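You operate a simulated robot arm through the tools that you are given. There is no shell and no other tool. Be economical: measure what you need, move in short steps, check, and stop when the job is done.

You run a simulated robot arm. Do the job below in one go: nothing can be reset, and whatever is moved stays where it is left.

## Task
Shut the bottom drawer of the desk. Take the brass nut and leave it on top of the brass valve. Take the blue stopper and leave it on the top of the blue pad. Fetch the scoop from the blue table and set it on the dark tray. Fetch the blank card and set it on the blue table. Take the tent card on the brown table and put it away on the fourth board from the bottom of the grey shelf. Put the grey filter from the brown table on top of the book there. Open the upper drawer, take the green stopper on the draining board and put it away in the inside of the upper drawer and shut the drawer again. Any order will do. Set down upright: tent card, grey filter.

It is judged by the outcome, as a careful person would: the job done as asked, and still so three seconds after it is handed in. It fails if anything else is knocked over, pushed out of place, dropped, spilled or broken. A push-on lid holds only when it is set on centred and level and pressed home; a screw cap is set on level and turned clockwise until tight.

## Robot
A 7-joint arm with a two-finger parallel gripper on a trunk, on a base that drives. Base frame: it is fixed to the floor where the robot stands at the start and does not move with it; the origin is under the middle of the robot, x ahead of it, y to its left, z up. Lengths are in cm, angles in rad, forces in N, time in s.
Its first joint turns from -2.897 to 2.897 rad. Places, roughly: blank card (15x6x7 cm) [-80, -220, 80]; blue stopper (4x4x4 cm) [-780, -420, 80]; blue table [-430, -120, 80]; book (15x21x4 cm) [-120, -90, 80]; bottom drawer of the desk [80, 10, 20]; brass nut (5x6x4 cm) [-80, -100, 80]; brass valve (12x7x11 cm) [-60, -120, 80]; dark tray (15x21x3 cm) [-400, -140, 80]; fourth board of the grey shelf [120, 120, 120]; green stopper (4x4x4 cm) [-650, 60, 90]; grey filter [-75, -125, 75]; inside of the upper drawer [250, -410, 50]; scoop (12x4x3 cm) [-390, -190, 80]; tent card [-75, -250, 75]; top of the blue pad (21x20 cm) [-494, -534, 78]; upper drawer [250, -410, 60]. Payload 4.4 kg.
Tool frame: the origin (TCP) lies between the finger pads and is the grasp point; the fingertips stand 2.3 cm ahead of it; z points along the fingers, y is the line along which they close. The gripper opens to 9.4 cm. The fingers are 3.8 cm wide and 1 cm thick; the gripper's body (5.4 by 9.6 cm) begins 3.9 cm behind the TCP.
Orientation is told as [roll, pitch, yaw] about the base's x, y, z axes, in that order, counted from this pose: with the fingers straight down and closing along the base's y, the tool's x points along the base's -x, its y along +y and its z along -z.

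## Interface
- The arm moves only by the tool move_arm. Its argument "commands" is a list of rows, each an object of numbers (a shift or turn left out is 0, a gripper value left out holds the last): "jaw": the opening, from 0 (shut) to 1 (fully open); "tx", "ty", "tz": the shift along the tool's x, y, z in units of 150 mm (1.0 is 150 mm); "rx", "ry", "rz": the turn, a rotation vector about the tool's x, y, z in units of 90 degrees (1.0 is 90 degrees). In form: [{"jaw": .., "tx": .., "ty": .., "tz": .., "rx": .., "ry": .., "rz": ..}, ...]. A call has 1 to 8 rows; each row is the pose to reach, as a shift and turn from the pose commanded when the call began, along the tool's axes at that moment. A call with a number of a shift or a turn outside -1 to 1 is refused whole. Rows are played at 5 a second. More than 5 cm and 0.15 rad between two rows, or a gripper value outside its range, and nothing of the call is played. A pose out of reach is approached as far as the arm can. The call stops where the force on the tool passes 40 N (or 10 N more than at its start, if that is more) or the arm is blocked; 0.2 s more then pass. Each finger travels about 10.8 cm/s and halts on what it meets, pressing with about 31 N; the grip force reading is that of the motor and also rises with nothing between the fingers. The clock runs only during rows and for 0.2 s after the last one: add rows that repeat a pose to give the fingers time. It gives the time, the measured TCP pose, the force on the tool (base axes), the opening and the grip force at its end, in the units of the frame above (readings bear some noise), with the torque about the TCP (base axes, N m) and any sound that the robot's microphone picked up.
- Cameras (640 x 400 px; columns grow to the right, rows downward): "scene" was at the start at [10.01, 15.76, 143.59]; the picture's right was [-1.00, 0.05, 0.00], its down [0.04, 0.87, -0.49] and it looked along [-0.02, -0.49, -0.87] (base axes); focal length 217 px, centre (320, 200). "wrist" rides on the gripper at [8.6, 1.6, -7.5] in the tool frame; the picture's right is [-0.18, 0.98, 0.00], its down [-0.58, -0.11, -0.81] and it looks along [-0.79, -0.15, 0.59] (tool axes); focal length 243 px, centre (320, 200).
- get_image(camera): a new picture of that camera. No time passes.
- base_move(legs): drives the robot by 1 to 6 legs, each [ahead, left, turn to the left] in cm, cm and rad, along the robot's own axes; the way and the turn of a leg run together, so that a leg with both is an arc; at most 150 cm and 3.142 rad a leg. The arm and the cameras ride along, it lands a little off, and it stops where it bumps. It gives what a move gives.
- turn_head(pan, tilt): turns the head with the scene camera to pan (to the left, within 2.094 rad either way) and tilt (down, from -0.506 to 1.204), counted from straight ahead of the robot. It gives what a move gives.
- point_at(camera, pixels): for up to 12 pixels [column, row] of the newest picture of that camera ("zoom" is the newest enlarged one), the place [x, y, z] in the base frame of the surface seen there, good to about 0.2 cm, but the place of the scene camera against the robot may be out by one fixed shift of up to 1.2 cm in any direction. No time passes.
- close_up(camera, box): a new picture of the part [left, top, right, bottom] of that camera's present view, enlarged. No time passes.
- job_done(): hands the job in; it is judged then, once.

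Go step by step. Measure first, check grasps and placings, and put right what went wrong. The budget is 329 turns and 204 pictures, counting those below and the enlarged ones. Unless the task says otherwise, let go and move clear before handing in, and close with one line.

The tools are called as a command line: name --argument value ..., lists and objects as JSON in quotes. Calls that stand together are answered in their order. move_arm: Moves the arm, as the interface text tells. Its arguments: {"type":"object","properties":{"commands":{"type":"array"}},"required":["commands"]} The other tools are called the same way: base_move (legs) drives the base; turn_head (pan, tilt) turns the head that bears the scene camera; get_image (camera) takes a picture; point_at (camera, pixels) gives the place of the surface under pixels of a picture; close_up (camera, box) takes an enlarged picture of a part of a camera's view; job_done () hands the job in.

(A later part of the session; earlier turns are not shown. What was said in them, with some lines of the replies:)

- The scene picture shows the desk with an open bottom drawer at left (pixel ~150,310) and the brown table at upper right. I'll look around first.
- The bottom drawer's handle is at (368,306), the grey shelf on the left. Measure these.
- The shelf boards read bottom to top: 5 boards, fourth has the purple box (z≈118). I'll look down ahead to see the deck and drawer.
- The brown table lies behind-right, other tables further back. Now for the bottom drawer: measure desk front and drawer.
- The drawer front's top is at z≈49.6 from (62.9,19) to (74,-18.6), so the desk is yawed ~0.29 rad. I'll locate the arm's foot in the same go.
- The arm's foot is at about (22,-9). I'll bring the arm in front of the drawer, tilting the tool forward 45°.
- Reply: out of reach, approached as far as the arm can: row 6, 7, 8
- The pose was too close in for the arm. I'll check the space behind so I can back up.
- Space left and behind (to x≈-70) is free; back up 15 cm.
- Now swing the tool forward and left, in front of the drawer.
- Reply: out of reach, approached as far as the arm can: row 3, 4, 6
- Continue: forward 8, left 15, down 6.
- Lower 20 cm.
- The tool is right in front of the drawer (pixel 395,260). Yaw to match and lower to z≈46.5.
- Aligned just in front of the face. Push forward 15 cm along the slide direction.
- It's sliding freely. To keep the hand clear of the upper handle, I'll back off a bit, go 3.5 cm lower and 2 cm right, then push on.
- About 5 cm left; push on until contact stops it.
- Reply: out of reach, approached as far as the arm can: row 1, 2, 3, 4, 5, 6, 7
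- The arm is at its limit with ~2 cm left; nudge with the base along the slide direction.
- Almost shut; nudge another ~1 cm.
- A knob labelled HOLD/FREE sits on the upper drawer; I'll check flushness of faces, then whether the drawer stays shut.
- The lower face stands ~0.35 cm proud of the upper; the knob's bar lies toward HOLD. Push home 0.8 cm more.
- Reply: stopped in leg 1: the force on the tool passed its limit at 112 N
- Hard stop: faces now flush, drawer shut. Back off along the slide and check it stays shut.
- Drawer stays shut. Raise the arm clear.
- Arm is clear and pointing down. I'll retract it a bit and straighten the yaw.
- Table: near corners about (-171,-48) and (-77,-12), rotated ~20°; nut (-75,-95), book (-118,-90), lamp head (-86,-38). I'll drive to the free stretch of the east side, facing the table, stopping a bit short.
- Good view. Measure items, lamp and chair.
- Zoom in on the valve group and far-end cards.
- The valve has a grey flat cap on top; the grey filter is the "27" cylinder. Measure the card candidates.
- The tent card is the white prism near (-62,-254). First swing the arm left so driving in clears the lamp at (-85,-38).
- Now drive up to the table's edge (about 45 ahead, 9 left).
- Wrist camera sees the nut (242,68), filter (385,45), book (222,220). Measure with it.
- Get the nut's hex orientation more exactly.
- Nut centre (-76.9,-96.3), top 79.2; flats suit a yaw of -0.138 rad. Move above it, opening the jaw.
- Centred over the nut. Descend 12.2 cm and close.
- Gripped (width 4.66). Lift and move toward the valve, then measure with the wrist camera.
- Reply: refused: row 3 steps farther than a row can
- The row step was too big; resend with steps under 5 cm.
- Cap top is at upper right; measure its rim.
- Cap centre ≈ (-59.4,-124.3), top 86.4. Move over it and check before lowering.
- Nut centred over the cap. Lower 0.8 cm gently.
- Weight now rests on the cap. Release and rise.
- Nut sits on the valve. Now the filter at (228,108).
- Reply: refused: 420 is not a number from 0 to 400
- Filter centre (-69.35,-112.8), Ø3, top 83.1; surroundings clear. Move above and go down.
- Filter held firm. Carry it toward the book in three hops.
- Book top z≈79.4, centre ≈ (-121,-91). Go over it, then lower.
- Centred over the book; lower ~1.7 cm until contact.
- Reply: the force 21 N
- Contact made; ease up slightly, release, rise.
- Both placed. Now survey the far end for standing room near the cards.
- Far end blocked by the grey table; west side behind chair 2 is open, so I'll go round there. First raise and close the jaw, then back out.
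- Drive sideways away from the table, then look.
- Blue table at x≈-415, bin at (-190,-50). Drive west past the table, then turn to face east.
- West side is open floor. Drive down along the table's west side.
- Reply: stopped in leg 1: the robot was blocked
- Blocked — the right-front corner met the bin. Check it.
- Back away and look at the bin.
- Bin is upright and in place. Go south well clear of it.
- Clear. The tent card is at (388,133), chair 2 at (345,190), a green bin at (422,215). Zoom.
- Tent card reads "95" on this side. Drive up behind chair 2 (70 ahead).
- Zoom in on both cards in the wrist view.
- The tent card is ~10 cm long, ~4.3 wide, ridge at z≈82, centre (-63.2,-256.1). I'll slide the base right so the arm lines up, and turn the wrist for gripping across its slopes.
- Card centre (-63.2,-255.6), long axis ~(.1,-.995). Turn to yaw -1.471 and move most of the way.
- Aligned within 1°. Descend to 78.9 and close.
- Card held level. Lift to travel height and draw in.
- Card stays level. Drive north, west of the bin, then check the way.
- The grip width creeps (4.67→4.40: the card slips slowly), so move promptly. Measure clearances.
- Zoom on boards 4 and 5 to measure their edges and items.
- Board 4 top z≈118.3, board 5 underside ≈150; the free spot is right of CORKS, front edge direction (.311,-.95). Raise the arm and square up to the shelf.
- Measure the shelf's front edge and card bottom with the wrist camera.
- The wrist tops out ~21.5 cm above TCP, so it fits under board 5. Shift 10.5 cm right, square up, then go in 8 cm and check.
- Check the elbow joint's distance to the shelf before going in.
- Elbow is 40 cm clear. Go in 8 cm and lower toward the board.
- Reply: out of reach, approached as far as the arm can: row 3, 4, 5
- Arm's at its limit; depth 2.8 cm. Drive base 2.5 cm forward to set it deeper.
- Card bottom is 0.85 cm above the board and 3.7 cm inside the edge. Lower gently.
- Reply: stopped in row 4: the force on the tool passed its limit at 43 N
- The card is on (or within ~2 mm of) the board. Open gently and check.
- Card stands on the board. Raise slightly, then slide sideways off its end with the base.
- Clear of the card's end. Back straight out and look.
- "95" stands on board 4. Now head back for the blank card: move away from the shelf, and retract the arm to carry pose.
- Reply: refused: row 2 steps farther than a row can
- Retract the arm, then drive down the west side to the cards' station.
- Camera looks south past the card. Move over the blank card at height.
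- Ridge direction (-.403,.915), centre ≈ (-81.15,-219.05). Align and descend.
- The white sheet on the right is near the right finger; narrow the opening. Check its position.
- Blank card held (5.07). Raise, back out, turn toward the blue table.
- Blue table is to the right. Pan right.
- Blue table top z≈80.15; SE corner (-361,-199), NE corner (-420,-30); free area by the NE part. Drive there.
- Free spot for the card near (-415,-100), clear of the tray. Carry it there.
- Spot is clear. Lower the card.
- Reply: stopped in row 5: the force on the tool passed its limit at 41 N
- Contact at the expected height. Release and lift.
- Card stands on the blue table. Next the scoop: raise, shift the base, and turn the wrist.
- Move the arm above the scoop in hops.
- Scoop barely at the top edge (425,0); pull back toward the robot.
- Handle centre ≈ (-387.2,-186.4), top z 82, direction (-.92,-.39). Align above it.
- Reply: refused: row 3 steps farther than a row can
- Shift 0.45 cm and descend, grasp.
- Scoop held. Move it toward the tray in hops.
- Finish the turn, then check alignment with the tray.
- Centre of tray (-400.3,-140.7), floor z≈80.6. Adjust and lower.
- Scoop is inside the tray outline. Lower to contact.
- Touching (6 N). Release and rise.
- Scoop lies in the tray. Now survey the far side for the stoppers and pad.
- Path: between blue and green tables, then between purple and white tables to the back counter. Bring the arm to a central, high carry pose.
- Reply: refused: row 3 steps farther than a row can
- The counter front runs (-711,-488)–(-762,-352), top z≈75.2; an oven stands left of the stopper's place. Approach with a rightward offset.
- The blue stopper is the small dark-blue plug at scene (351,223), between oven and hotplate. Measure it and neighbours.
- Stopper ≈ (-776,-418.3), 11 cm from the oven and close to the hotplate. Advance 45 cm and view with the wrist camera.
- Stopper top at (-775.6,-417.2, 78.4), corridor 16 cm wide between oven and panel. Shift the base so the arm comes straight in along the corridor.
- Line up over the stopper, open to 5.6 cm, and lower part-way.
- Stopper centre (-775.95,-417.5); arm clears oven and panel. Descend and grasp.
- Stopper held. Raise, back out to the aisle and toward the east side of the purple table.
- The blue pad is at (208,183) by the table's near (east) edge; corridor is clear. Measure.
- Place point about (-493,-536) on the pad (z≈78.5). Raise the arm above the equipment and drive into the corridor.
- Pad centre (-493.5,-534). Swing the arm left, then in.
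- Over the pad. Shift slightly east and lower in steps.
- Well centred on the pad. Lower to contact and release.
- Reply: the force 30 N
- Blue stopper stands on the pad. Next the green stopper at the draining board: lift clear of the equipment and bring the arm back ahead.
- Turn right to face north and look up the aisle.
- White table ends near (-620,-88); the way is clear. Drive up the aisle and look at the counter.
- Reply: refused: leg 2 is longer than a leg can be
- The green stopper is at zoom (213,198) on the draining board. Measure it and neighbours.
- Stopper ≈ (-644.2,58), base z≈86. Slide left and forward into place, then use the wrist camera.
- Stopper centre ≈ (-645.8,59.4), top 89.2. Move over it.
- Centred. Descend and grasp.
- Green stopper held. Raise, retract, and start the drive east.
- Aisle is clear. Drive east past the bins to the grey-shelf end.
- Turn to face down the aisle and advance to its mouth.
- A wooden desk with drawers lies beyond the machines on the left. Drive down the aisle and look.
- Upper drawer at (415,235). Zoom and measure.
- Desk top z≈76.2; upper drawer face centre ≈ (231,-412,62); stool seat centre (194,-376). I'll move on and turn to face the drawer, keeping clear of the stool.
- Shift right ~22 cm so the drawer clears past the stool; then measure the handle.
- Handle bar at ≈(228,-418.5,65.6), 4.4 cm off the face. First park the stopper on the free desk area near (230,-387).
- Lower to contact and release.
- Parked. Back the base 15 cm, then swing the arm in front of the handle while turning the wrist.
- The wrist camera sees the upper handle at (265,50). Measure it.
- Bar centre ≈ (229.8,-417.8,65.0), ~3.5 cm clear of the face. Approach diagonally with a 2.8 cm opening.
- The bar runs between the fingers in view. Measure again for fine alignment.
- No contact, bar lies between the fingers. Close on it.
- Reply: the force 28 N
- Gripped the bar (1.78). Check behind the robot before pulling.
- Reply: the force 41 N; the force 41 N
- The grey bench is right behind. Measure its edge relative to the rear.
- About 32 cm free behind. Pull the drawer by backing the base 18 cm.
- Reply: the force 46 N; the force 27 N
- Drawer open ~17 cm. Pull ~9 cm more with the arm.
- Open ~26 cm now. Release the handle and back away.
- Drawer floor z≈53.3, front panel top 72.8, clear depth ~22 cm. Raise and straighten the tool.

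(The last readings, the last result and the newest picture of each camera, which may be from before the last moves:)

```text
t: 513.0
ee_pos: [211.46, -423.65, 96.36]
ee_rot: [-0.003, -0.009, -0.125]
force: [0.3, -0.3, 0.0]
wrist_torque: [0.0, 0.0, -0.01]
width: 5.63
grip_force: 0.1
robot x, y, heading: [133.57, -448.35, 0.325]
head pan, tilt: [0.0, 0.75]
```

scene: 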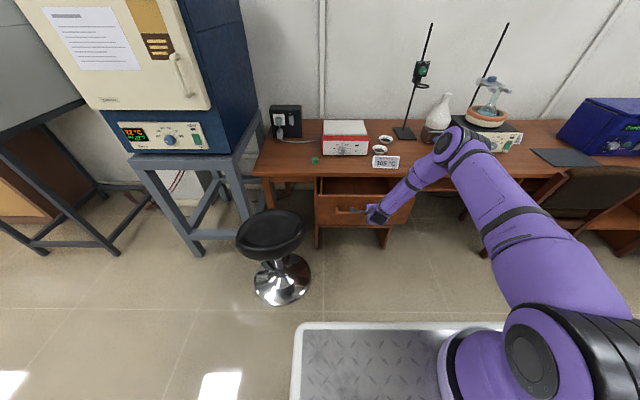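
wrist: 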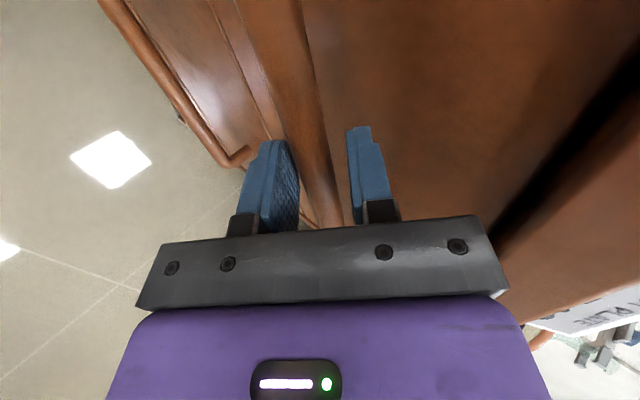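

Go back over the parked stopper.

move_arm --commands '[{"tx": -0.08, "ty": 0.22, "rz": -0.07}, {"tx": -0.16, "ty": 0.44, "rz": -0.14}, {"tx": -0.24, "ty": 0.66, "rz": -0.2}, {"tx": -0.316, "ty": 0.853, "rz": -0.257}]'

move_arm --commands '[{"tx": -0.2, "ty": 0.22}, {"tx": -0.42, "ty": 0.44}, {"tx": -0.626, "ty": 0.66}]'

move_arm --commands '[{"tx": -0.2, "ty": 0.22}, {"tx": -0.42, "ty": 0.44}, {"tx": -0.626, "ty": 0.66}]'

get_image --camera "wrist"

```text
t: 514.0
ee_pos: [217.69, -411.37, 96.41]
ee_rot: [-0.006, -0.008, 0.28]
force: [-0.4, 0.1, 0.2]
wrist_torque: [0.04, -0.01, -0.01]
width: 5.65
grip_force: 0.0
robot x, y, heading: [133.74, -448.7, 0.324]
head pan, tilt: [0.0, 0.75]
```

```text
t: 514.8
ee_pos: [224.12, -399.36, 96.36]
ee_rot: [-0.007, -0.007, 0.276]
force: [0.1, 0.2, 0.8]
wrist_torque: [0.02, 0.04, 0.0]
width: 5.65
grip_force: 0.1
robot x, y, heading: [133.55, -448.51, 0.323]
head pan, tilt: [0.0, 0.75]
```

```text
t: 515.6
ee_pos: [226.07, -391.63, 96.79]
ee_rot: [-0.008, -0.006, 0.276]
force: [-0.2, 0.1, 1.8]
wrist_torque: [-0.01, 0.0, -0.02]
width: 5.66
grip_force: 0.1
out of reach, approached as far as the arm can: row 2, 3
robot x, y, heading: [133.86, -448.54, 0.322]
head pan, tilt: [0.0, 0.75]
```

```text
52 pictures are left
```

wrist: 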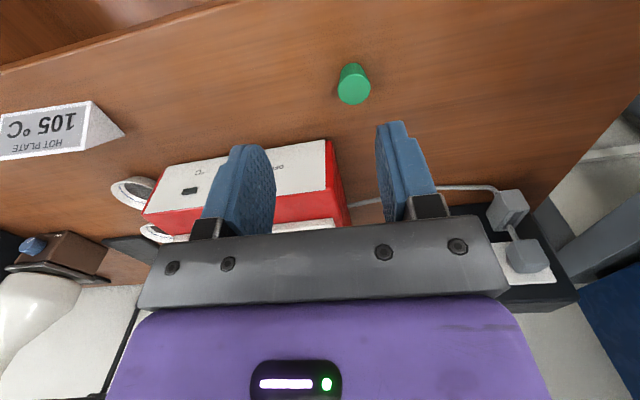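

Slightly out of reach; drive 10 cm ahead.

base_move --legs '[[10, 0, 0]]'

get_image --camera "wrist"

```text
t: 516.8
ee_pos: [236.21, -388.81, 96.77]
ee_rot: [-0.007, -0.007, 0.272]
force: [-0.5, -0.5, 0.9]
wrist_torque: [-0.02, 0.01, -0.02]
width: 5.64
grip_force: 0.0
robot x, y, heading: [143.3, -445.01, 0.322]
head pan, tilt: [0.0, 0.75]
```

```text
51 pictures are left
```

wrist: 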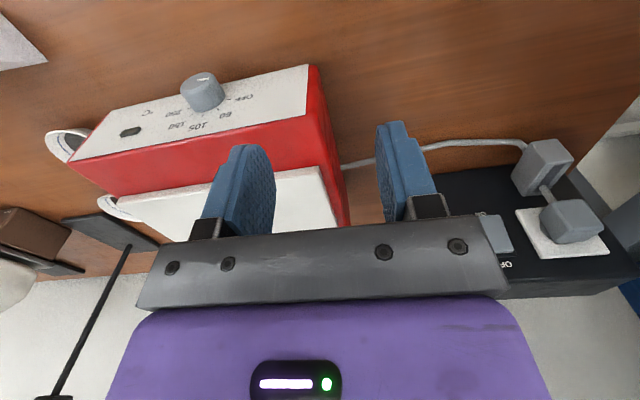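

move_arm --commands '[{"tx": 0.17, "ty": 0.1}, {"tx": 0.347, "ty": 0.194}, {"tx": 0.347, "ty": 0.194, "tz": 0.2}]'

get_image --camera "wrist"

point_at --camera "wrist" --pixels '[[318, 50], [303, 50], [333, 50], [318, 65], [318, 80]]'

```text
t: 517.6
ee_pos: [233.01, -385.49, 93.7]
ee_rot: [-0.008, -0.009, 0.274]
force: [0.3, 0.1, 0.4]
wrist_torque: [-0.01, 0.0, -0.01]
width: 5.63
grip_force: 0.0
out of reach, approached as far as the arm can: row 1, 2, 3
robot x, y, heading: [143.37, -445.55, 0.316]
head pan, tilt: [0.0, 0.75]
```

```text
50 pictures are left
```

wrist: 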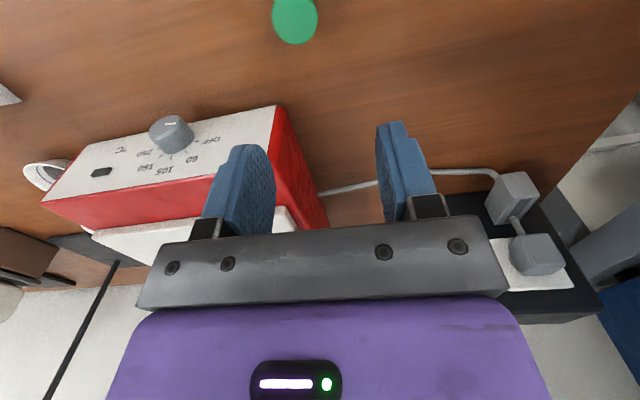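

```text
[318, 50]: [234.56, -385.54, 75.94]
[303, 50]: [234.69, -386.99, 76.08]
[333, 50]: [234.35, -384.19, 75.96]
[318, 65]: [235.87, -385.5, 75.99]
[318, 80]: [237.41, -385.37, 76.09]
```

point_at --camera "wrist" --pixels '[[294, 20], [275, 15], [316, 15], [294, 38]]'

move_arm --commands '[{"tx": 0.1, "ty": -0.08}, {"tx": 0.2, "ty": -0.16}]'

```text
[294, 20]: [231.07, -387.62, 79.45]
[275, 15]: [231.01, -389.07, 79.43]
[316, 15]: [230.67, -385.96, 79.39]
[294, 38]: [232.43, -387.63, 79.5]
```

```text
t: 518.2
ee_pos: [233.32, -385.91, 93.43]
ee_rot: [-0.008, -0.005, 0.273]
force: [-0.2, 0.5, 0.1]
wrist_torque: [-0.01, 0.0, -0.01]
width: 5.62
grip_force: 0.0
out of reach, approached as far as the arm can: row 1, 2
robot x, y, heading: [143.33, -445.28, 0.317]
head pan, tilt: [0.0, 0.75]
```

Arm is near its limit sideways; retract the arm 11 cm and drive 10 cm ahead so the stopper is in easy reach.

move_arm --commands '[{"tx": 0.26, "ty": -0.04}, {"tx": 0.52, "ty": -0.09}, {"tx": 0.77, "ty": -0.13}]'

base_move --legs '[[10, 0, 0]]'

get_image --camera "wrist"

```text
t: 519.0
ee_pos: [230.99, -383.56, 92.88]
ee_rot: [-0.007, -0.002, 0.273]
force: [0.4, -0.8, -0.3]
wrist_torque: [0.02, 0.0, -0.01]
width: 5.66
grip_force: 0.0
out of reach, approached as far as the arm can: row 1, 2, 3
robot x, y, heading: [143.52, -445.11, 0.318]
head pan, tilt: [0.0, 0.75]
```

```text
t: 520.1
ee_pos: [240.3, -380.31, 92.89]
ee_rot: [-0.007, -0.007, 0.273]
force: [0.3, 0.2, 0.4]
wrist_torque: [-0.03, 0.03, 0.02]
width: 5.64
grip_force: 0.0
robot x, y, heading: [152.88, -441.82, 0.321]
head pan, tilt: [0.0, 0.75]
```

```text
49 pictures are left
```

wrist: 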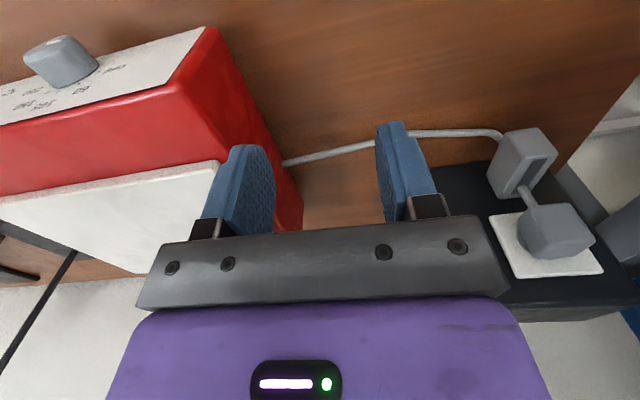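

Now the base is where it first stood when I parked the stopper. Move the arm back to that pose.

move_arm --commands '[{"tx": 0.2, "ty": -0.07, "tz": -0.1}, {"tx": 0.4, "ty": -0.14, "tz": -0.1}, {"tx": 0.6, "ty": -0.2, "tz": -0.1}, {"tx": 0.76, "ty": -0.27, "tz": -0.1}, {"tx": 0.76, "ty": -0.27, "tz": -0.1}]'

```text
t: 521.3
ee_pos: [238.66, -378.61, 93.53]
ee_rot: [-0.006, -0.003, 0.273]
force: [0.1, 0.4, 0.2]
wrist_torque: [0.01, 0.02, -0.02]
width: 5.64
grip_force: 0.0
out of reach, approached as far as the arm can: row 1, 2, 3, 4, 5
robot x, y, heading: [152.5, -441.88, 0.32]
head pan, tilt: [0.0, 0.75]
```

The arm isn't following; look at its configuration.

get_image --camera "scene"

```text
48 pictures are left
```

scene: 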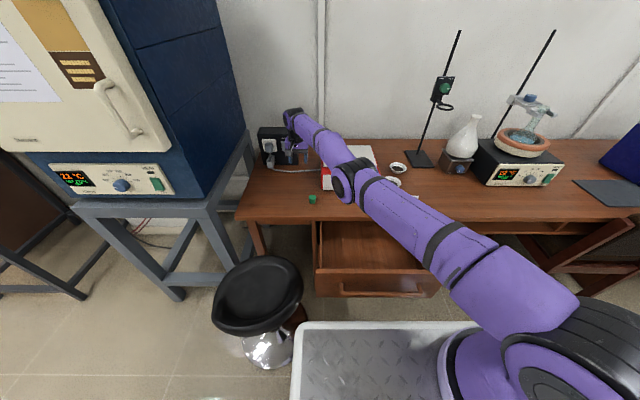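

The arm is stretched nearly straight (singular). Try a sideways-and-up motion to unfold it.

move_arm --commands '[{"tz": -0.2, "ty": -0.1, "tx": 0.1}, {"tz": -0.4, "ty": -0.2, "tx": 0.2}, {"tz": -0.6, "ty": -0.35, "tx": 0.3}, {"tz": -0.7, "ty": -0.55, "tx": 0.4}, {"tz": -0.7, "ty": -0.8, "tx": 0.5}, {"tz": -0.7, "ty": -1.0, "tx": 0.6}]'

```text
t: 522.7
ee_pos: [244.82, -385.94, 105.84]
ee_rot: [-0.008, -0.004, 0.273]
force: [0.7, 1.4, 0.1]
wrist_torque: [-0.05, -0.04, -0.01]
width: 5.65
grip_force: 0.2
out of reach, approached as far as the arm can: row 1, 2, 3, 4, 5, 6
robot x, y, heading: [153.02, -442.03, 0.315]
head pan, tilt: [0.0, 0.75]
```

Only tangential motion is followed: a straight-arm singularity. Hold a strong inward request for many rows to let the elbow bend.

move_arm --commands '[{"tx": 0.28, "ty": -0.13}, {"tx": 0.56, "ty": -0.26}, {"tx": 0.84, "ty": -0.385}, {"tx": 0.91, "ty": -0.418}, {"tx": 0.91, "ty": -0.418}, {"tx": 0.91, "ty": -0.418}, {"tx": 0.91, "ty": -0.418}, {"tx": 0.91, "ty": -0.418}]'

```text
t: 524.5
ee_pos: [245.41, -386.94, 107.84]
ee_rot: [-0.008, -0.003, 0.271]
force: [0.5, 0.2, 0.6]
wrist_torque: [0.0, -0.01, -0.03]
width: 5.62
grip_force: 0.1
out of reach, approached as far as the arm can: row 1, 2, 3, 4, 5, 6, 7, 8
robot x, y, heading: [153.02, -441.96, 0.319]
head pan, tilt: [0.0, 0.75]
```

get_image --camera "scene"

```text
47 pictures are left
```

scene: 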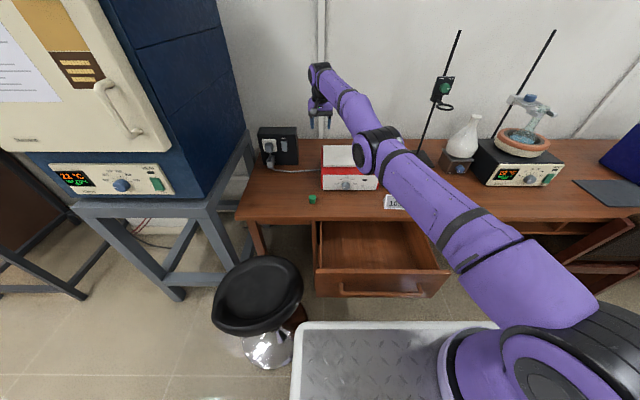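

point_at --camera "scene" --pixels '[[375, 150], [350, 95], [318, 80], [440, 190], [500, 250], [540, 370]]'

```text
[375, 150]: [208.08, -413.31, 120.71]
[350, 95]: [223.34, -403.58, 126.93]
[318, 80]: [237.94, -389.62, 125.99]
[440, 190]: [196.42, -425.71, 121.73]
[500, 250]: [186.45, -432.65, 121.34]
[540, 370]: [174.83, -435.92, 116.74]
```

Elbow is straight. Try combining a forward tilt of the tool with the inward request so the wrist must fold.

move_arm --commands '[{"tx": 0.15, "ty": -0.07, "ry": -0.09}, {"tx": 0.3, "ty": -0.14, "ry": -0.18}, {"tx": 0.45, "ty": -0.2, "ry": -0.27}, {"tx": 0.6, "ty": -0.27, "ry": -0.36}, {"tx": 0.75, "ty": -0.34, "ry": -0.45}, {"tx": 0.9, "ty": -0.41, "ry": -0.5}, {"tx": 0.9, "ty": -0.41, "ry": -0.5}]'

```text
t: 526.1
ee_pos: [252.92, -378.0, 111.34]
ee_rot: [-0.01, -0.789, 0.281]
force: [-0.8, 0.7, 0.0]
wrist_torque: [0.01, -0.06, -0.05]
width: 5.62
grip_force: 0.1
out of reach, approached as far as the arm can: row 1, 2, 3, 4, 5, 6, 7
robot x, y, heading: [152.91, -442.11, 0.322]
head pan, tilt: [0.0, 0.75]
```

The commanded target has drifted far inside the reach while the arm stays straight. Bring the command back to a feasible spot, with the tool straight down and higher, in three moves.

move_arm --commands '[{"tx": -0.14, "ty": 0.06, "tz": 0.05, "ry": 0.08}, {"tx": -0.28, "ty": 0.12, "tz": 0.1, "ry": 0.16}, {"tx": -0.42, "ty": 0.19, "tz": 0.16, "ry": 0.24}, {"tx": -0.56, "ty": 0.26, "tz": 0.22, "ry": 0.32}, {"tx": -0.7, "ty": 0.32, "tz": 0.28, "ry": 0.4}, {"tx": -0.85, "ty": 0.39, "tz": 0.33, "ry": 0.46}, {"tx": -1.0, "ty": 0.46, "tz": 0.39, "ry": 0.5}]'

move_arm --commands '[{"tx": -0.25, "ty": 0.11, "tz": -0.1}, {"tx": -0.5, "ty": 0.22, "tz": -0.2}, {"tx": -0.75, "ty": 0.34, "tz": -0.3}, {"tx": -1.0, "ty": 0.46, "tz": -0.43}]'

move_arm --commands '[{"tx": -0.25, "ty": 0.11, "tz": -0.1}, {"tx": -0.5, "ty": 0.22, "tz": -0.2}, {"tx": -0.75, "ty": 0.34, "tz": -0.3}, {"tx": -1.0, "ty": 0.46, "tz": -0.43}]'

```text
t: 527.7
ee_pos: [242.01, -384.64, 113.83]
ee_rot: [-0.008, -0.019, 0.272]
force: [1.0, 1.0, -3.3]
wrist_torque: [-0.06, 0.08, -0.01]
width: 5.62
grip_force: 0.0
out of reach, approached as far as the arm can: row 1, 2, 3, 4, 5, 6, 7
robot x, y, heading: [152.69, -442.05, 0.322]
head pan, tilt: [0.0, 0.75]
```

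```text
t: 528.7
ee_pos: [242.14, -384.65, 115.56]
ee_rot: [-0.009, -0.003, 0.272]
force: [0.3, 0.0, -1.2]
wrist_torque: [-0.04, 0.03, -0.02]
width: 5.65
grip_force: 0.1
out of reach, approached as far as the arm can: row 1, 2, 3, 4
robot x, y, heading: [152.77, -441.99, 0.318]
head pan, tilt: [0.0, 0.75]
```

```text
t: 529.7
ee_pos: [242.17, -384.81, 115.96]
ee_rot: [-0.007, -0.005, 0.272]
force: [0.2, 0.2, -0.1]
wrist_torque: [0.02, 0.03, -0.03]
width: 5.64
grip_force: 0.0
out of reach, approached as far as the arm can: row 1, 2, 3, 4
robot x, y, heading: [153.1, -442.24, 0.317]
head pan, tilt: [0.0, 0.75]
```

Test whether the present commanded pose itself counts as unreachable.

move_arm --commands '[{"tz": 0}, {"tz": 0}, {"tz": 0}, {"tz": 0}]'

```text
t: 530.7
ee_pos: [242.11, -384.75, 115.95]
ee_rot: [-0.007, -0.007, 0.272]
force: [-0.3, -0.1, -0.4]
wrist_torque: [0.02, 0.0, -0.01]
width: 5.63
grip_force: 0.1
robot x, y, heading: [152.57, -441.74, 0.316]
head pan, tilt: [0.0, 0.75]
```

Commanded = measured now. Try a pure upward move.

move_arm --commands '[{"tz": -0.2}, {"tz": -0.4}, {"tz": -0.6}, {"tz": -0.8}, {"tz": -1.0}]'

move_arm --commands '[{"tx": 0.05, "ty": -0.02}, {"tx": 0.1, "ty": -0.05}, {"tx": 0.2, "ty": -0.09}, {"tx": 0.3, "ty": -0.14}]'

```text
t: 531.9
ee_pos: [238.79, -386.45, 128.48]
ee_rot: [-0.01, -0.003, 0.272]
force: [-1.6, 0.3, 0.2]
wrist_torque: [-0.03, -0.01, 0.01]
width: 5.64
grip_force: 0.1
out of reach, approached as far as the arm can: row 1, 2, 3, 4, 5
robot x, y, heading: [152.7, -442.09, 0.32]
head pan, tilt: [0.0, 0.75]
```

```text
t: 532.9
ee_pos: [235.08, -389.53, 128.43]
ee_rot: [-0.007, -0.004, 0.272]
force: [0.4, 0.9, -1.0]
wrist_torque: [-0.05, -0.01, 0.05]
width: 5.62
grip_force: 0.1
out of reach, approached as far as the arm can: row 1
robot x, y, heading: [152.75, -441.93, 0.318]
head pan, tilt: [0.0, 0.75]
```

It unfolded and follows again. Move over the stopper and descend.

move_arm --commands '[{"tx": 0.12, "ty": 0.1}, {"tx": 0.24, "ty": 0.206}, {"tx": 0.24, "ty": 0.206, "tz": 0.3}, {"tx": 0.24, "ty": 0.206, "tz": 0.6}, {"tx": 0.24, "ty": 0.206, "tz": 0.9}, {"tx": 0.24, "ty": 0.206, "tz": 1.0}]'

move_arm --commands '[{"tz": 0.3}, {"tz": 0.6}, {"tz": 0.9}, {"tz": 1.0}]'

get_image --camera "wrist"

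```text
t: 534.3
ee_pos: [230.71, -387.66, 113.65]
ee_rot: [-0.008, -0.006, 0.271]
force: [0.0, -0.5, 0.1]
wrist_torque: [0.03, -0.01, 0.0]
width: 5.65
grip_force: 0.0
robot x, y, heading: [152.77, -442.1, 0.321]
head pan, tilt: [0.0, 0.75]
```

```text
t: 535.3
ee_pos: [230.91, -387.75, 98.59]
ee_rot: [-0.006, -0.005, 0.272]
force: [0.5, 0.0, 0.5]
wrist_torque: [0.04, 0.0, -0.03]
width: 5.61
grip_force: 0.0
robot x, y, heading: [153.09, -442.26, 0.316]
head pan, tilt: [0.0, 0.75]
```

```text
46 pictures are left
```

wrist: 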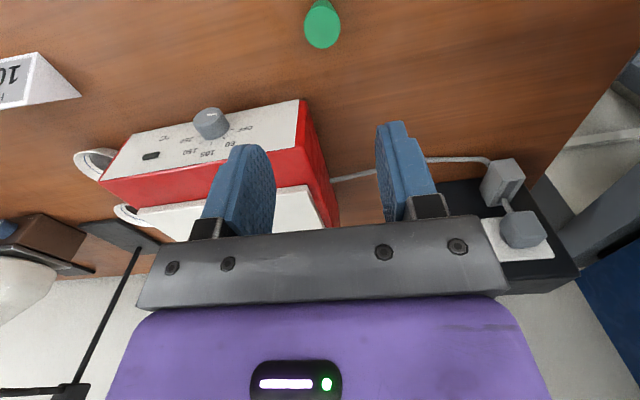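

point_at --camera "wrist" --pixels '[[322, 28], [306, 25], [338, 25], [322, 44]]'

```text
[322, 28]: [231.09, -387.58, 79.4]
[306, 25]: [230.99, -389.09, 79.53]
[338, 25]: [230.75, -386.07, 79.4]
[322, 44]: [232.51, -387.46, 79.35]
```

Centred. Descend to z≈80 (gripping just its upper part) and close.

move_arm --commands '[{"tz": 0.3}, {"tz": 0.6}, {"tz": 0.9}]'

move_arm --commands '[{"tz": 0.2}, {"tz": 0.34}, {"tz": 0.34, "jaw": 0.3}, {"tz": 0.34, "jaw": 0}, {"tz": 0.34}, {"tz": 0.34}]'

move_arm --commands '[{"tz": -0.2}, {"tz": -0.5}, {"tz": -0.8}, {"tz": -1.0}]'

get_image --camera "wrist"

```text
t: 536.1
ee_pos: [231.21, -388.13, 85.25]
ee_rot: [-0.008, -0.005, 0.271]
force: [-0.7, -0.4, 0.3]
wrist_torque: [0.01, -0.01, 0.01]
width: 5.64
grip_force: 0.0
robot x, y, heading: [152.86, -441.66, 0.319]
head pan, tilt: [0.0, 0.75]
```

```text
t: 537.5
ee_pos: [231.17, -387.89, 80.03]
ee_rot: [-0.005, -0.004, 0.272]
force: [1.0, 0.4, 0.3]
wrist_torque: [0.01, -0.01, 0.01]
width: 3.4
grip_force: 31.1
robot x, y, heading: [152.57, -441.96, 0.321]
head pan, tilt: [0.0, 0.75]
```

```text
t: 538.5
ee_pos: [231.14, -387.58, 94.96]
ee_rot: [-0.007, -0.004, 0.272]
force: [1.1, -0.1, -0.7]
wrist_torque: [0.01, 0.03, 0.02]
width: 3.42
grip_force: 31.4
robot x, y, heading: [152.6, -441.67, 0.319]
head pan, tilt: [0.0, 0.75]
```

```text
45 pictures are left
```

wrist: 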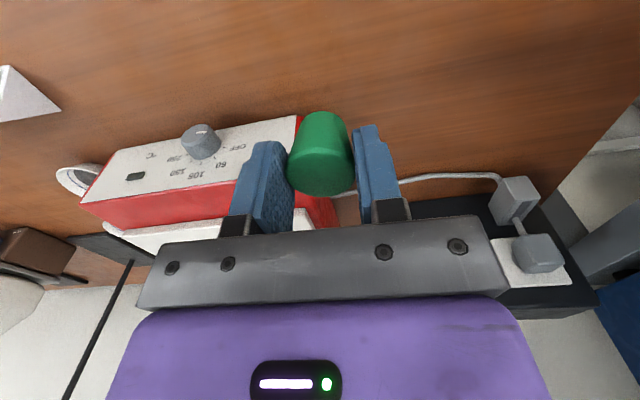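

Held by its upper part. Back the base 15 cm and bring the stopper over the open drawer.

base_move --legs '[[-15, 0, 0]]'

move_arm --commands '[{"tx": 0.02, "ty": -0.25}, {"tx": 0.03, "ty": -0.5}, {"tx": 0.04, "ty": -0.75}, {"tx": 0.04, "ty": -0.94}]'

move_arm --commands '[{"ty": -0.25}, {"ty": -0.5}, {"ty": -0.75}, {"tx": 0.02, "ty": -0.94}]'

get_image --camera "wrist"

close_up --camera "scene" --box '[220, 90, 460, 290]'

```text
t: 539.9
ee_pos: [217.26, -392.18, 94.85]
ee_rot: [-0.007, -0.007, 0.273]
force: [-0.4, 0.3, -0.1]
wrist_torque: [0.0, 0.01, -0.03]
width: 3.43
grip_force: 31.1
robot x, y, heading: [138.62, -446.62, 0.317]
head pan, tilt: [0.0, 0.75]
```

```text
t: 540.9
ee_pos: [220.45, -405.73, 95.0]
ee_rot: [-0.008, -0.005, 0.274]
force: [-0.5, 0.3, -1.2]
wrist_torque: [-0.07, 0.0, 0.02]
width: 3.43
grip_force: 31.0
robot x, y, heading: [138.85, -446.77, 0.32]
head pan, tilt: [0.0, 0.75]
```

```text
t: 541.9
ee_pos: [223.95, -419.48, 94.76]
ee_rot: [-0.006, -0.004, 0.273]
force: [-0.5, -0.1, 0.2]
wrist_torque: [-0.08, 0.0, 0.0]
width: 3.37
grip_force: 30.3
robot x, y, heading: [138.79, -446.61, 0.32]
head pan, tilt: [0.0, 0.75]
```

```text
44 pictures are left
```

wrist: 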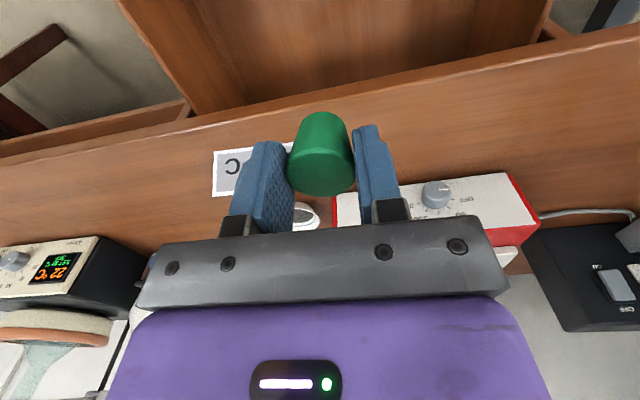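

```text
2.00 times, centred on (340, 190) of scene
```

zoom: 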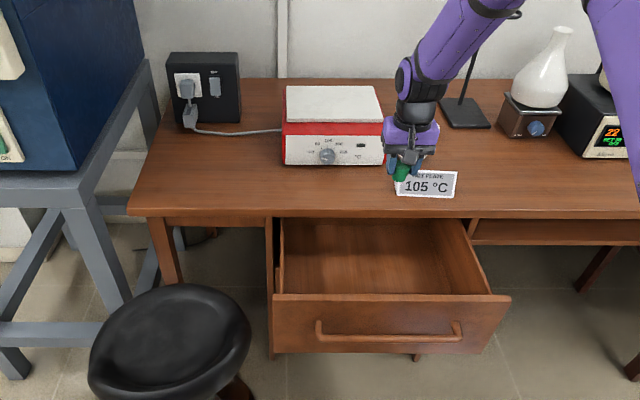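

Measure desk edge and drawer interior from the wrist view.

point_at --camera "wrist" --pixels '[[300, 92], [400, 70], [330, 40], [330, 10], [200, 80], [540, 30], [250, 165]]'

point_at --camera "zoom" --pixels '[[390, 296], [390, 303], [390, 218], [390, 260], [390, 290], [462, 240]]'

```text
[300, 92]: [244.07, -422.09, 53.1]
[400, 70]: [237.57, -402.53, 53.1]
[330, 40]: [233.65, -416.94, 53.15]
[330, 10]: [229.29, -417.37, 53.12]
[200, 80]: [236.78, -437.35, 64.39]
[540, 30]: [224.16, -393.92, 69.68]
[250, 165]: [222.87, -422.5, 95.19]
```

```text
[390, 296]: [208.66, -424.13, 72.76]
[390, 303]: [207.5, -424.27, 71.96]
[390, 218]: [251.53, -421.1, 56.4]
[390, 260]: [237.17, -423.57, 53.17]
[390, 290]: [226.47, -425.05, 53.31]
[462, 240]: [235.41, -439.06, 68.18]
```

Clearances: ~6.6 cm to the desk edge, ~8 cm wrist to the panel. Lower stepwise.

move_arm --commands '[{"tz": 0.25}, {"tz": 0.5}, {"tz": 0.75}, {"tz": 1.0}]'

move_arm --commands '[{"tz": 0.2}, {"tz": 0.4}, {"tz": 0.6}, {"tz": 0.8}]'

close_up --camera "scene" --box '[220, 90, 460, 290]'

get_image --camera "wrist"

```text
t: 542.9
ee_pos: [224.13, -419.61, 79.97]
ee_rot: [-0.008, -0.005, 0.272]
force: [0.0, 0.3, 0.8]
wrist_torque: [0.0, 0.01, -0.01]
width: 3.4
grip_force: 30.9
robot x, y, heading: [138.55, -446.41, 0.322]
head pan, tilt: [0.0, 0.75]
```

```text
t: 543.9
ee_pos: [224.34, -419.8, 67.95]
ee_rot: [-0.007, -0.006, 0.274]
force: [-0.5, 0.0, 0.2]
wrist_torque: [0.01, -0.03, -0.01]
width: 3.42
grip_force: 31.0
robot x, y, heading: [139.02, -446.73, 0.319]
head pan, tilt: [0.0, 0.75]
```

```text
2.00 times, centred on (340, 190) of scene
```

zoom: 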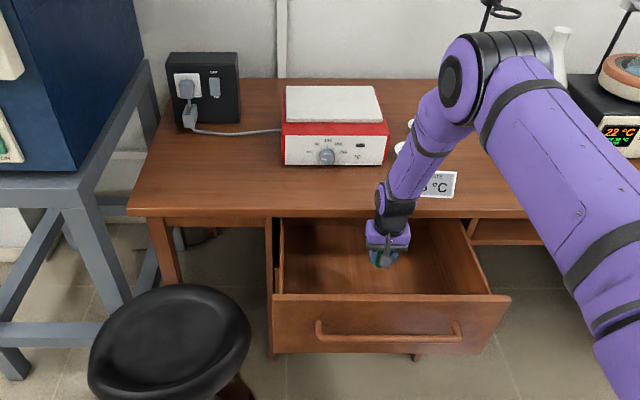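

```text
41 pictures are left
```

wrist: 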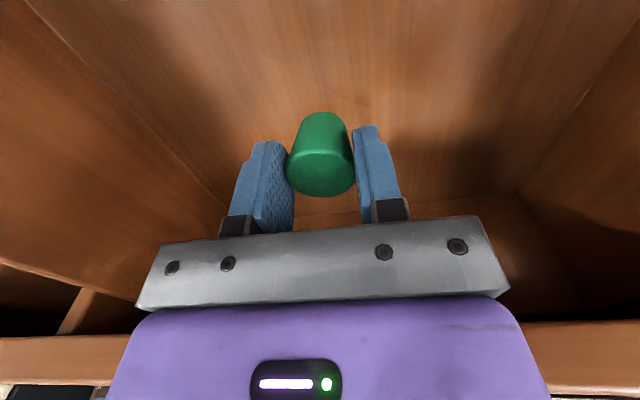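

Inside the drawer with no contact. Continue down gently.

move_arm --commands '[{"tz": 0.2}, {"tz": 0.4}, {"tz": 0.55}, {"tz": 0.65}, {"tz": 0.7}, {"tz": 0.725}]'

```text
t: 545.3
ee_pos: [224.21, -419.73, 57.16]
ee_rot: [-0.008, -0.003, 0.273]
force: [-0.3, -0.6, -1.3]
wrist_torque: [-0.02, 0.0, 0.0]
width: 3.41
grip_force: 30.9
robot x, y, heading: [138.69, -446.6, 0.321]
head pan, tilt: [0.0, 0.75]
```

move_arm --commands '[{"tz": 0.01}, {"tz": 0.02}, {"tz": 0.03}, {"tz": 0.04}]'

```text
t: 546.3
ee_pos: [224.44, -419.63, 56.8]
ee_rot: [-0.007, -0.012, 0.273]
force: [0.9, 2.5, 36.6]
wrist_torque: [-0.16, 0.0, 0.03]
width: 3.37
grip_force: 31.0
robot x, y, heading: [138.87, -446.65, 0.32]
head pan, tilt: [0.0, 0.75]
```

Contact with the drawer floor. Ease off, release and rise straight up.

move_arm --commands '[{"tz": -0.02, "jaw": 0.42}, {"tz": -0.02, "jaw": 0.55}, {"tz": -0.02, "jaw": 0.55}, {"tz": -0.2}, {"tz": -0.45}, {"tz": -0.7}, {"tz": -0.95}]'

move_arm --commands '[{"tz": -0.25}, {"tz": -0.5}, {"tz": -0.75}, {"tz": -1.0}]'

get_image --camera "wrist"

close_up --camera "scene" --box '[220, 90, 460, 290]'

```text
t: 547.9
ee_pos: [224.17, -419.62, 70.91]
ee_rot: [-0.007, -0.003, 0.272]
force: [0.8, 0.6, 0.2]
wrist_torque: [0.03, 0.02, -0.01]
width: 5.18
grip_force: 0.0
robot x, y, heading: [138.76, -446.29, 0.32]
head pan, tilt: [0.0, 0.75]
```

```text
t: 548.9
ee_pos: [223.89, -419.65, 86.15]
ee_rot: [-0.008, -0.002, 0.272]
force: [0.2, 0.2, 0.0]
wrist_torque: [0.02, 0.07, 0.0]
width: 5.18
grip_force: 0.1
robot x, y, heading: [138.7, -446.64, 0.319]
head pan, tilt: [0.0, 0.75]
```

```text
40 pictures are left
```

wrist: 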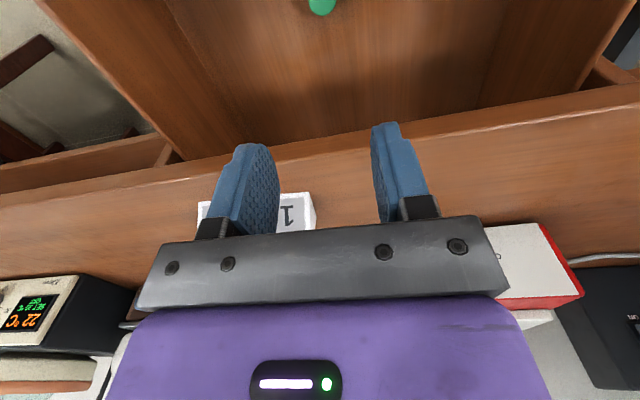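

```text
2.00 times, centred on (340, 190) of scene
```

zoom: 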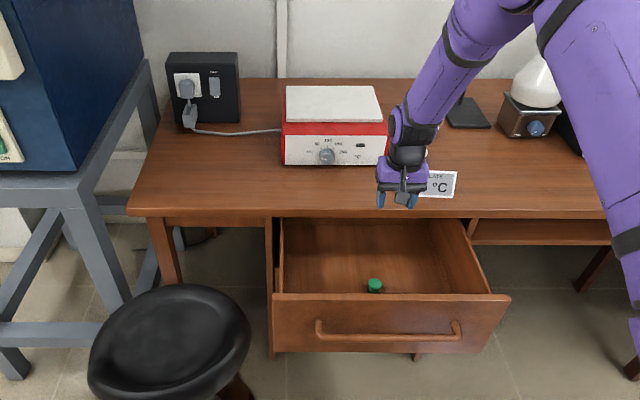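

The stopper stands in the drawer. Now close the drawer: back off, shut the fingers, and tilt the tool forward beside the handle's right end.

base_move --legs '[[-18, 0, 0]]'

move_arm --commands '[{"jaw": 0, "tx": 0.1, "ty": -0.17, "tz": -0.1}, {"tx": 0.2, "ty": -0.34, "tz": -0.2}, {"tx": 0.3, "ty": -0.5, "tz": -0.3}, {"tx": 0.42, "ty": -0.67, "tz": -0.3}]'

move_arm --commands '[{"tx": 0.07, "ty": -0.11, "ry": -0.09}, {"tx": 0.14, "ty": -0.22, "ry": -0.18}, {"tx": 0.21, "ty": -0.34, "ry": -0.27}, {"tx": 0.28, "ty": -0.45, "ry": -0.36}, {"tx": 0.35, "ty": -0.56, "ry": -0.44}, {"tx": 0.42, "ty": -0.67, "ry": -0.5}]'

move_arm --commands '[{"tx": 0.1, "tz": 0.2}, {"tx": 0.2, "tz": 0.4}, {"tx": 0.3, "tz": 0.6}, {"tx": 0.42, "tz": 0.82}]'

get_image --camera "scene"

```text
t: 550.4
ee_pos: [206.78, -425.95, 86.0]
ee_rot: [-0.007, -0.006, 0.267]
force: [0.5, 1.0, -0.3]
wrist_torque: [-0.01, 0.01, 0.0]
width: 5.17
grip_force: 0.1
robot x, y, heading: [121.51, -452.19, 0.312]
head pan, tilt: [0.0, 0.75]
```

```text
t: 551.4
ee_pos: [203.39, -436.91, 90.69]
ee_rot: [-0.008, -0.006, 0.269]
force: [0.0, 0.7, -0.1]
wrist_torque: [-0.04, 0.0, 0.03]
width: 0.02
grip_force: 31.0
robot x, y, heading: [121.89, -452.26, 0.318]
head pan, tilt: [0.0, 0.75]
```

```text
t: 552.8
ee_pos: [199.88, -448.43, 90.73]
ee_rot: [-0.01, -0.792, 0.278]
force: [-0.1, 0.0, 1.3]
wrist_torque: [-0.03, 0.04, 0.03]
width: 0.01
grip_force: 30.8
robot x, y, heading: [121.72, -452.28, 0.315]
head pan, tilt: [0.0, 0.75]
```

```text
t: 553.8
ee_pos: [203.91, -447.6, 77.35]
ee_rot: [-0.01, -0.792, 0.274]
force: [0.0, 0.3, 0.0]
wrist_torque: [0.01, 0.02, -0.02]
width: 0.0
grip_force: 30.6
robot x, y, heading: [121.48, -451.89, 0.315]
head pan, tilt: [0.0, 0.75]
```

```text
38 pictures are left
```

scene: 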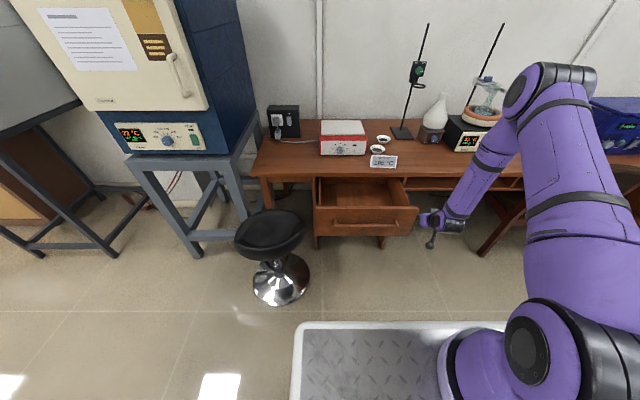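

point_at --camera "scene" --pixels '[[414, 212], [318, 212], [340, 222], [395, 222], [424, 217], [432, 240]]'

close_up --camera "scene" --box '[300, 150, 480, 270]'

```text
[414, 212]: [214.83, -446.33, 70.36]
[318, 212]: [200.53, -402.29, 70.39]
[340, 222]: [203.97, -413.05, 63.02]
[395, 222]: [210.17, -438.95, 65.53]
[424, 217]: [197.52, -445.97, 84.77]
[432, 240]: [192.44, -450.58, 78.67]
```

```text
3.33 times, centred on (390, 210) of scene
```

zoom: 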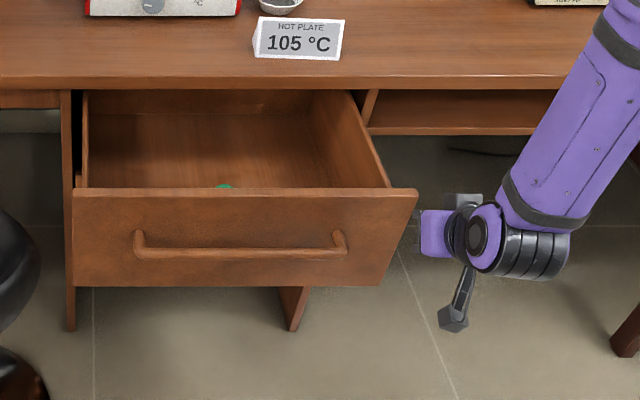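

Panel's right end at (214.3,-447.4); handle ends at lateral 14.6. Continue to pre-contact at lateral ≈19.5.

move_arm --commands '[{"tx": 0.12, "tz": 0.25, "ty": 0.02}, {"tx": 0.25, "tz": 0.5, "ty": 0.04}, {"tx": 0.36, "tz": 0.72, "ty": 0.05}, {"tx": 0.427, "tz": 0.86, "ty": 0.06}]'

close_up --camera "scene" --box '[300, 150, 480, 270]'

```text
t: 554.8
ee_pos: [208.25, -445.52, 63.99]
ee_rot: [-0.009, -0.79, 0.274]
force: [0.0, -0.2, 0.7]
wrist_torque: [-0.05, 0.01, 0.02]
width: 0.0
grip_force: 30.6
robot x, y, heading: [121.66, -452.44, 0.308]
head pan, tilt: [0.0, 0.75]
```

```text
3.33 times, centred on (390, 210) of scene
```

zoom: 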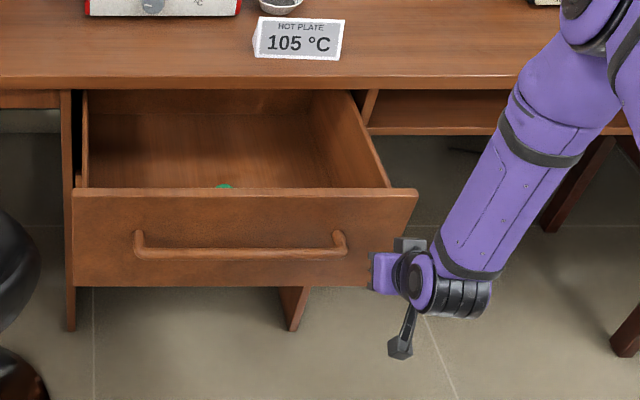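

Tip is beside the handle, in front of the panel. Push by driving forward.

base_move --legs '[[15, 0, 0]]'

base_move --legs '[[11, 0, 0]]'

close_up --camera "scene" --box '[260, 130, 480, 290]'

```text
t: 556.2
ee_pos: [222.83, -440.85, 64.01]
ee_rot: [-0.011, -0.79, 0.273]
force: [-0.4, 0.3, -0.2]
wrist_torque: [-0.01, 0.02, 0.02]
width: 0.01
grip_force: 30.8
robot x, y, heading: [136.08, -447.38, 0.312]
head pan, tilt: [0.0, 0.75]
```

```text
t: 557.4
ee_pos: [233.49, -437.37, 63.94]
ee_rot: [-0.011, -0.79, 0.274]
force: [0.2, 0.3, 0.1]
wrist_torque: [-0.01, -0.01, -0.02]
width: 0.0
grip_force: 30.8
robot x, y, heading: [146.9, -444.06, 0.311]
head pan, tilt: [0.0, 0.75]
```

```text
2.50 times, centred on (370, 210) of scene
```

zoom: 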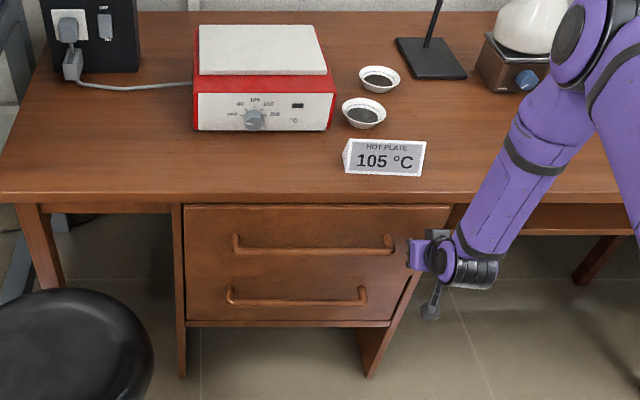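

Nearly shut. Push on until it stops.

base_move --legs '[[3, 0, 0]]'

close_up --camera "scene" --box '[260, 130, 480, 290]'

point_at --camera "zoom" --pixels '[[210, 260], [210, 300], [300, 265], [300, 315], [370, 263], [365, 315]]'

```text
t: 558.2
ee_pos: [236.34, -436.45, 63.93]
ee_rot: [-0.011, -0.79, 0.272]
force: [1.1, 0.2, 0.4]
wrist_torque: [0.01, -0.02, -0.03]
width: 0.0
grip_force: 31.0
robot x, y, heading: [149.8, -443.13, 0.313]
head pan, tilt: [0.0, 0.75]
```

```text
2.50 times, centred on (370, 210) of scene
```

zoom: 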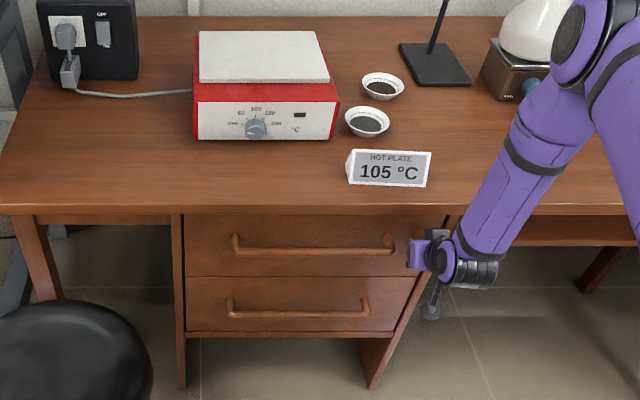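

```text
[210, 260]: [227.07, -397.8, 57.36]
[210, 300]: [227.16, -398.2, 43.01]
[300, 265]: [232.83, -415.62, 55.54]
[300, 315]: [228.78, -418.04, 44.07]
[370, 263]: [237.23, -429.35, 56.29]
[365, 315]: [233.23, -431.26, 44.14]
```

Faces look flush at left (227.07 vs 227.16). One more small push to the stop.

base_move --legs '[[1, 0, 0]]'

base_move --legs '[[-20, 0, 0]]'

close_up --camera "scene" --box '[260, 110, 460, 270]'

point_at --camera "zoom" --pixels '[[230, 250], [230, 285], [250, 253], [250, 290], [340, 256], [340, 285]]'

```text
t: 559.0
ee_pos: [236.48, -436.41, 63.75]
ee_rot: [-0.011, -0.782, 0.274]
force: [-2.3, -0.7, 1.1]
wrist_torque: [0.03, -0.01, 0.02]
width: 0.0
grip_force: 30.6
robot x, y, heading: [150.38, -442.91, 0.313]
head pan, tilt: [0.0, 0.75]
stopped in leg 1: the force on the tool passed its limit at 54 N (the readings are from after the stop); the commanded pose is now the measured one
```

```text
t: 560.6
ee_pos: [217.32, -442.84, 63.76]
ee_rot: [-0.01, -0.782, 0.271]
force: [-0.7, -0.7, -0.5]
wrist_torque: [-0.02, 0.01, 0.04]
width: 0.03
grip_force: 31.6
robot x, y, heading: [130.76, -449.12, 0.306]
head pan, tilt: [0.0, 0.75]
```

```text
2.50 times, centred on (360, 190) of scene
```

zoom: 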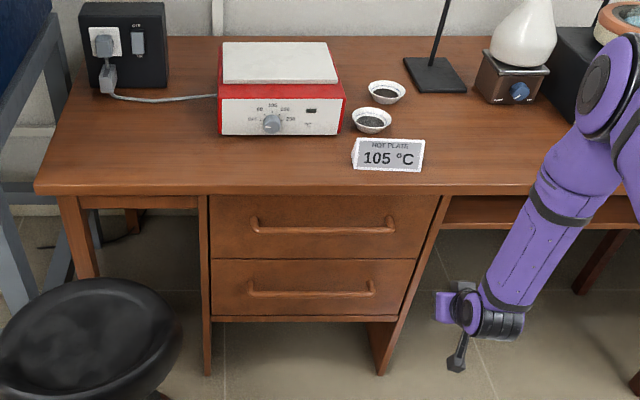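

```text
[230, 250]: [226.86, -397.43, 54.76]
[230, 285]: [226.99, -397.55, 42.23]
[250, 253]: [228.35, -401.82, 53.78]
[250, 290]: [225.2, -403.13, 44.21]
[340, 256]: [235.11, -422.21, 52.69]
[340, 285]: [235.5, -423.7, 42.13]
```

The upper drawer is hard shut (stopped at 54 N). Its face is flush with the lower drawer's (226.9 against 227.0), and the arm is clear of everything. The other placings were all checked as I made them, so I'm handing in.

job_done

```text
The job is handed in.
```

All eight parts of the job are done and handed in; the one mishap was that the base bumped the floor bin beside the brown table early on, which stayed upright and in place.
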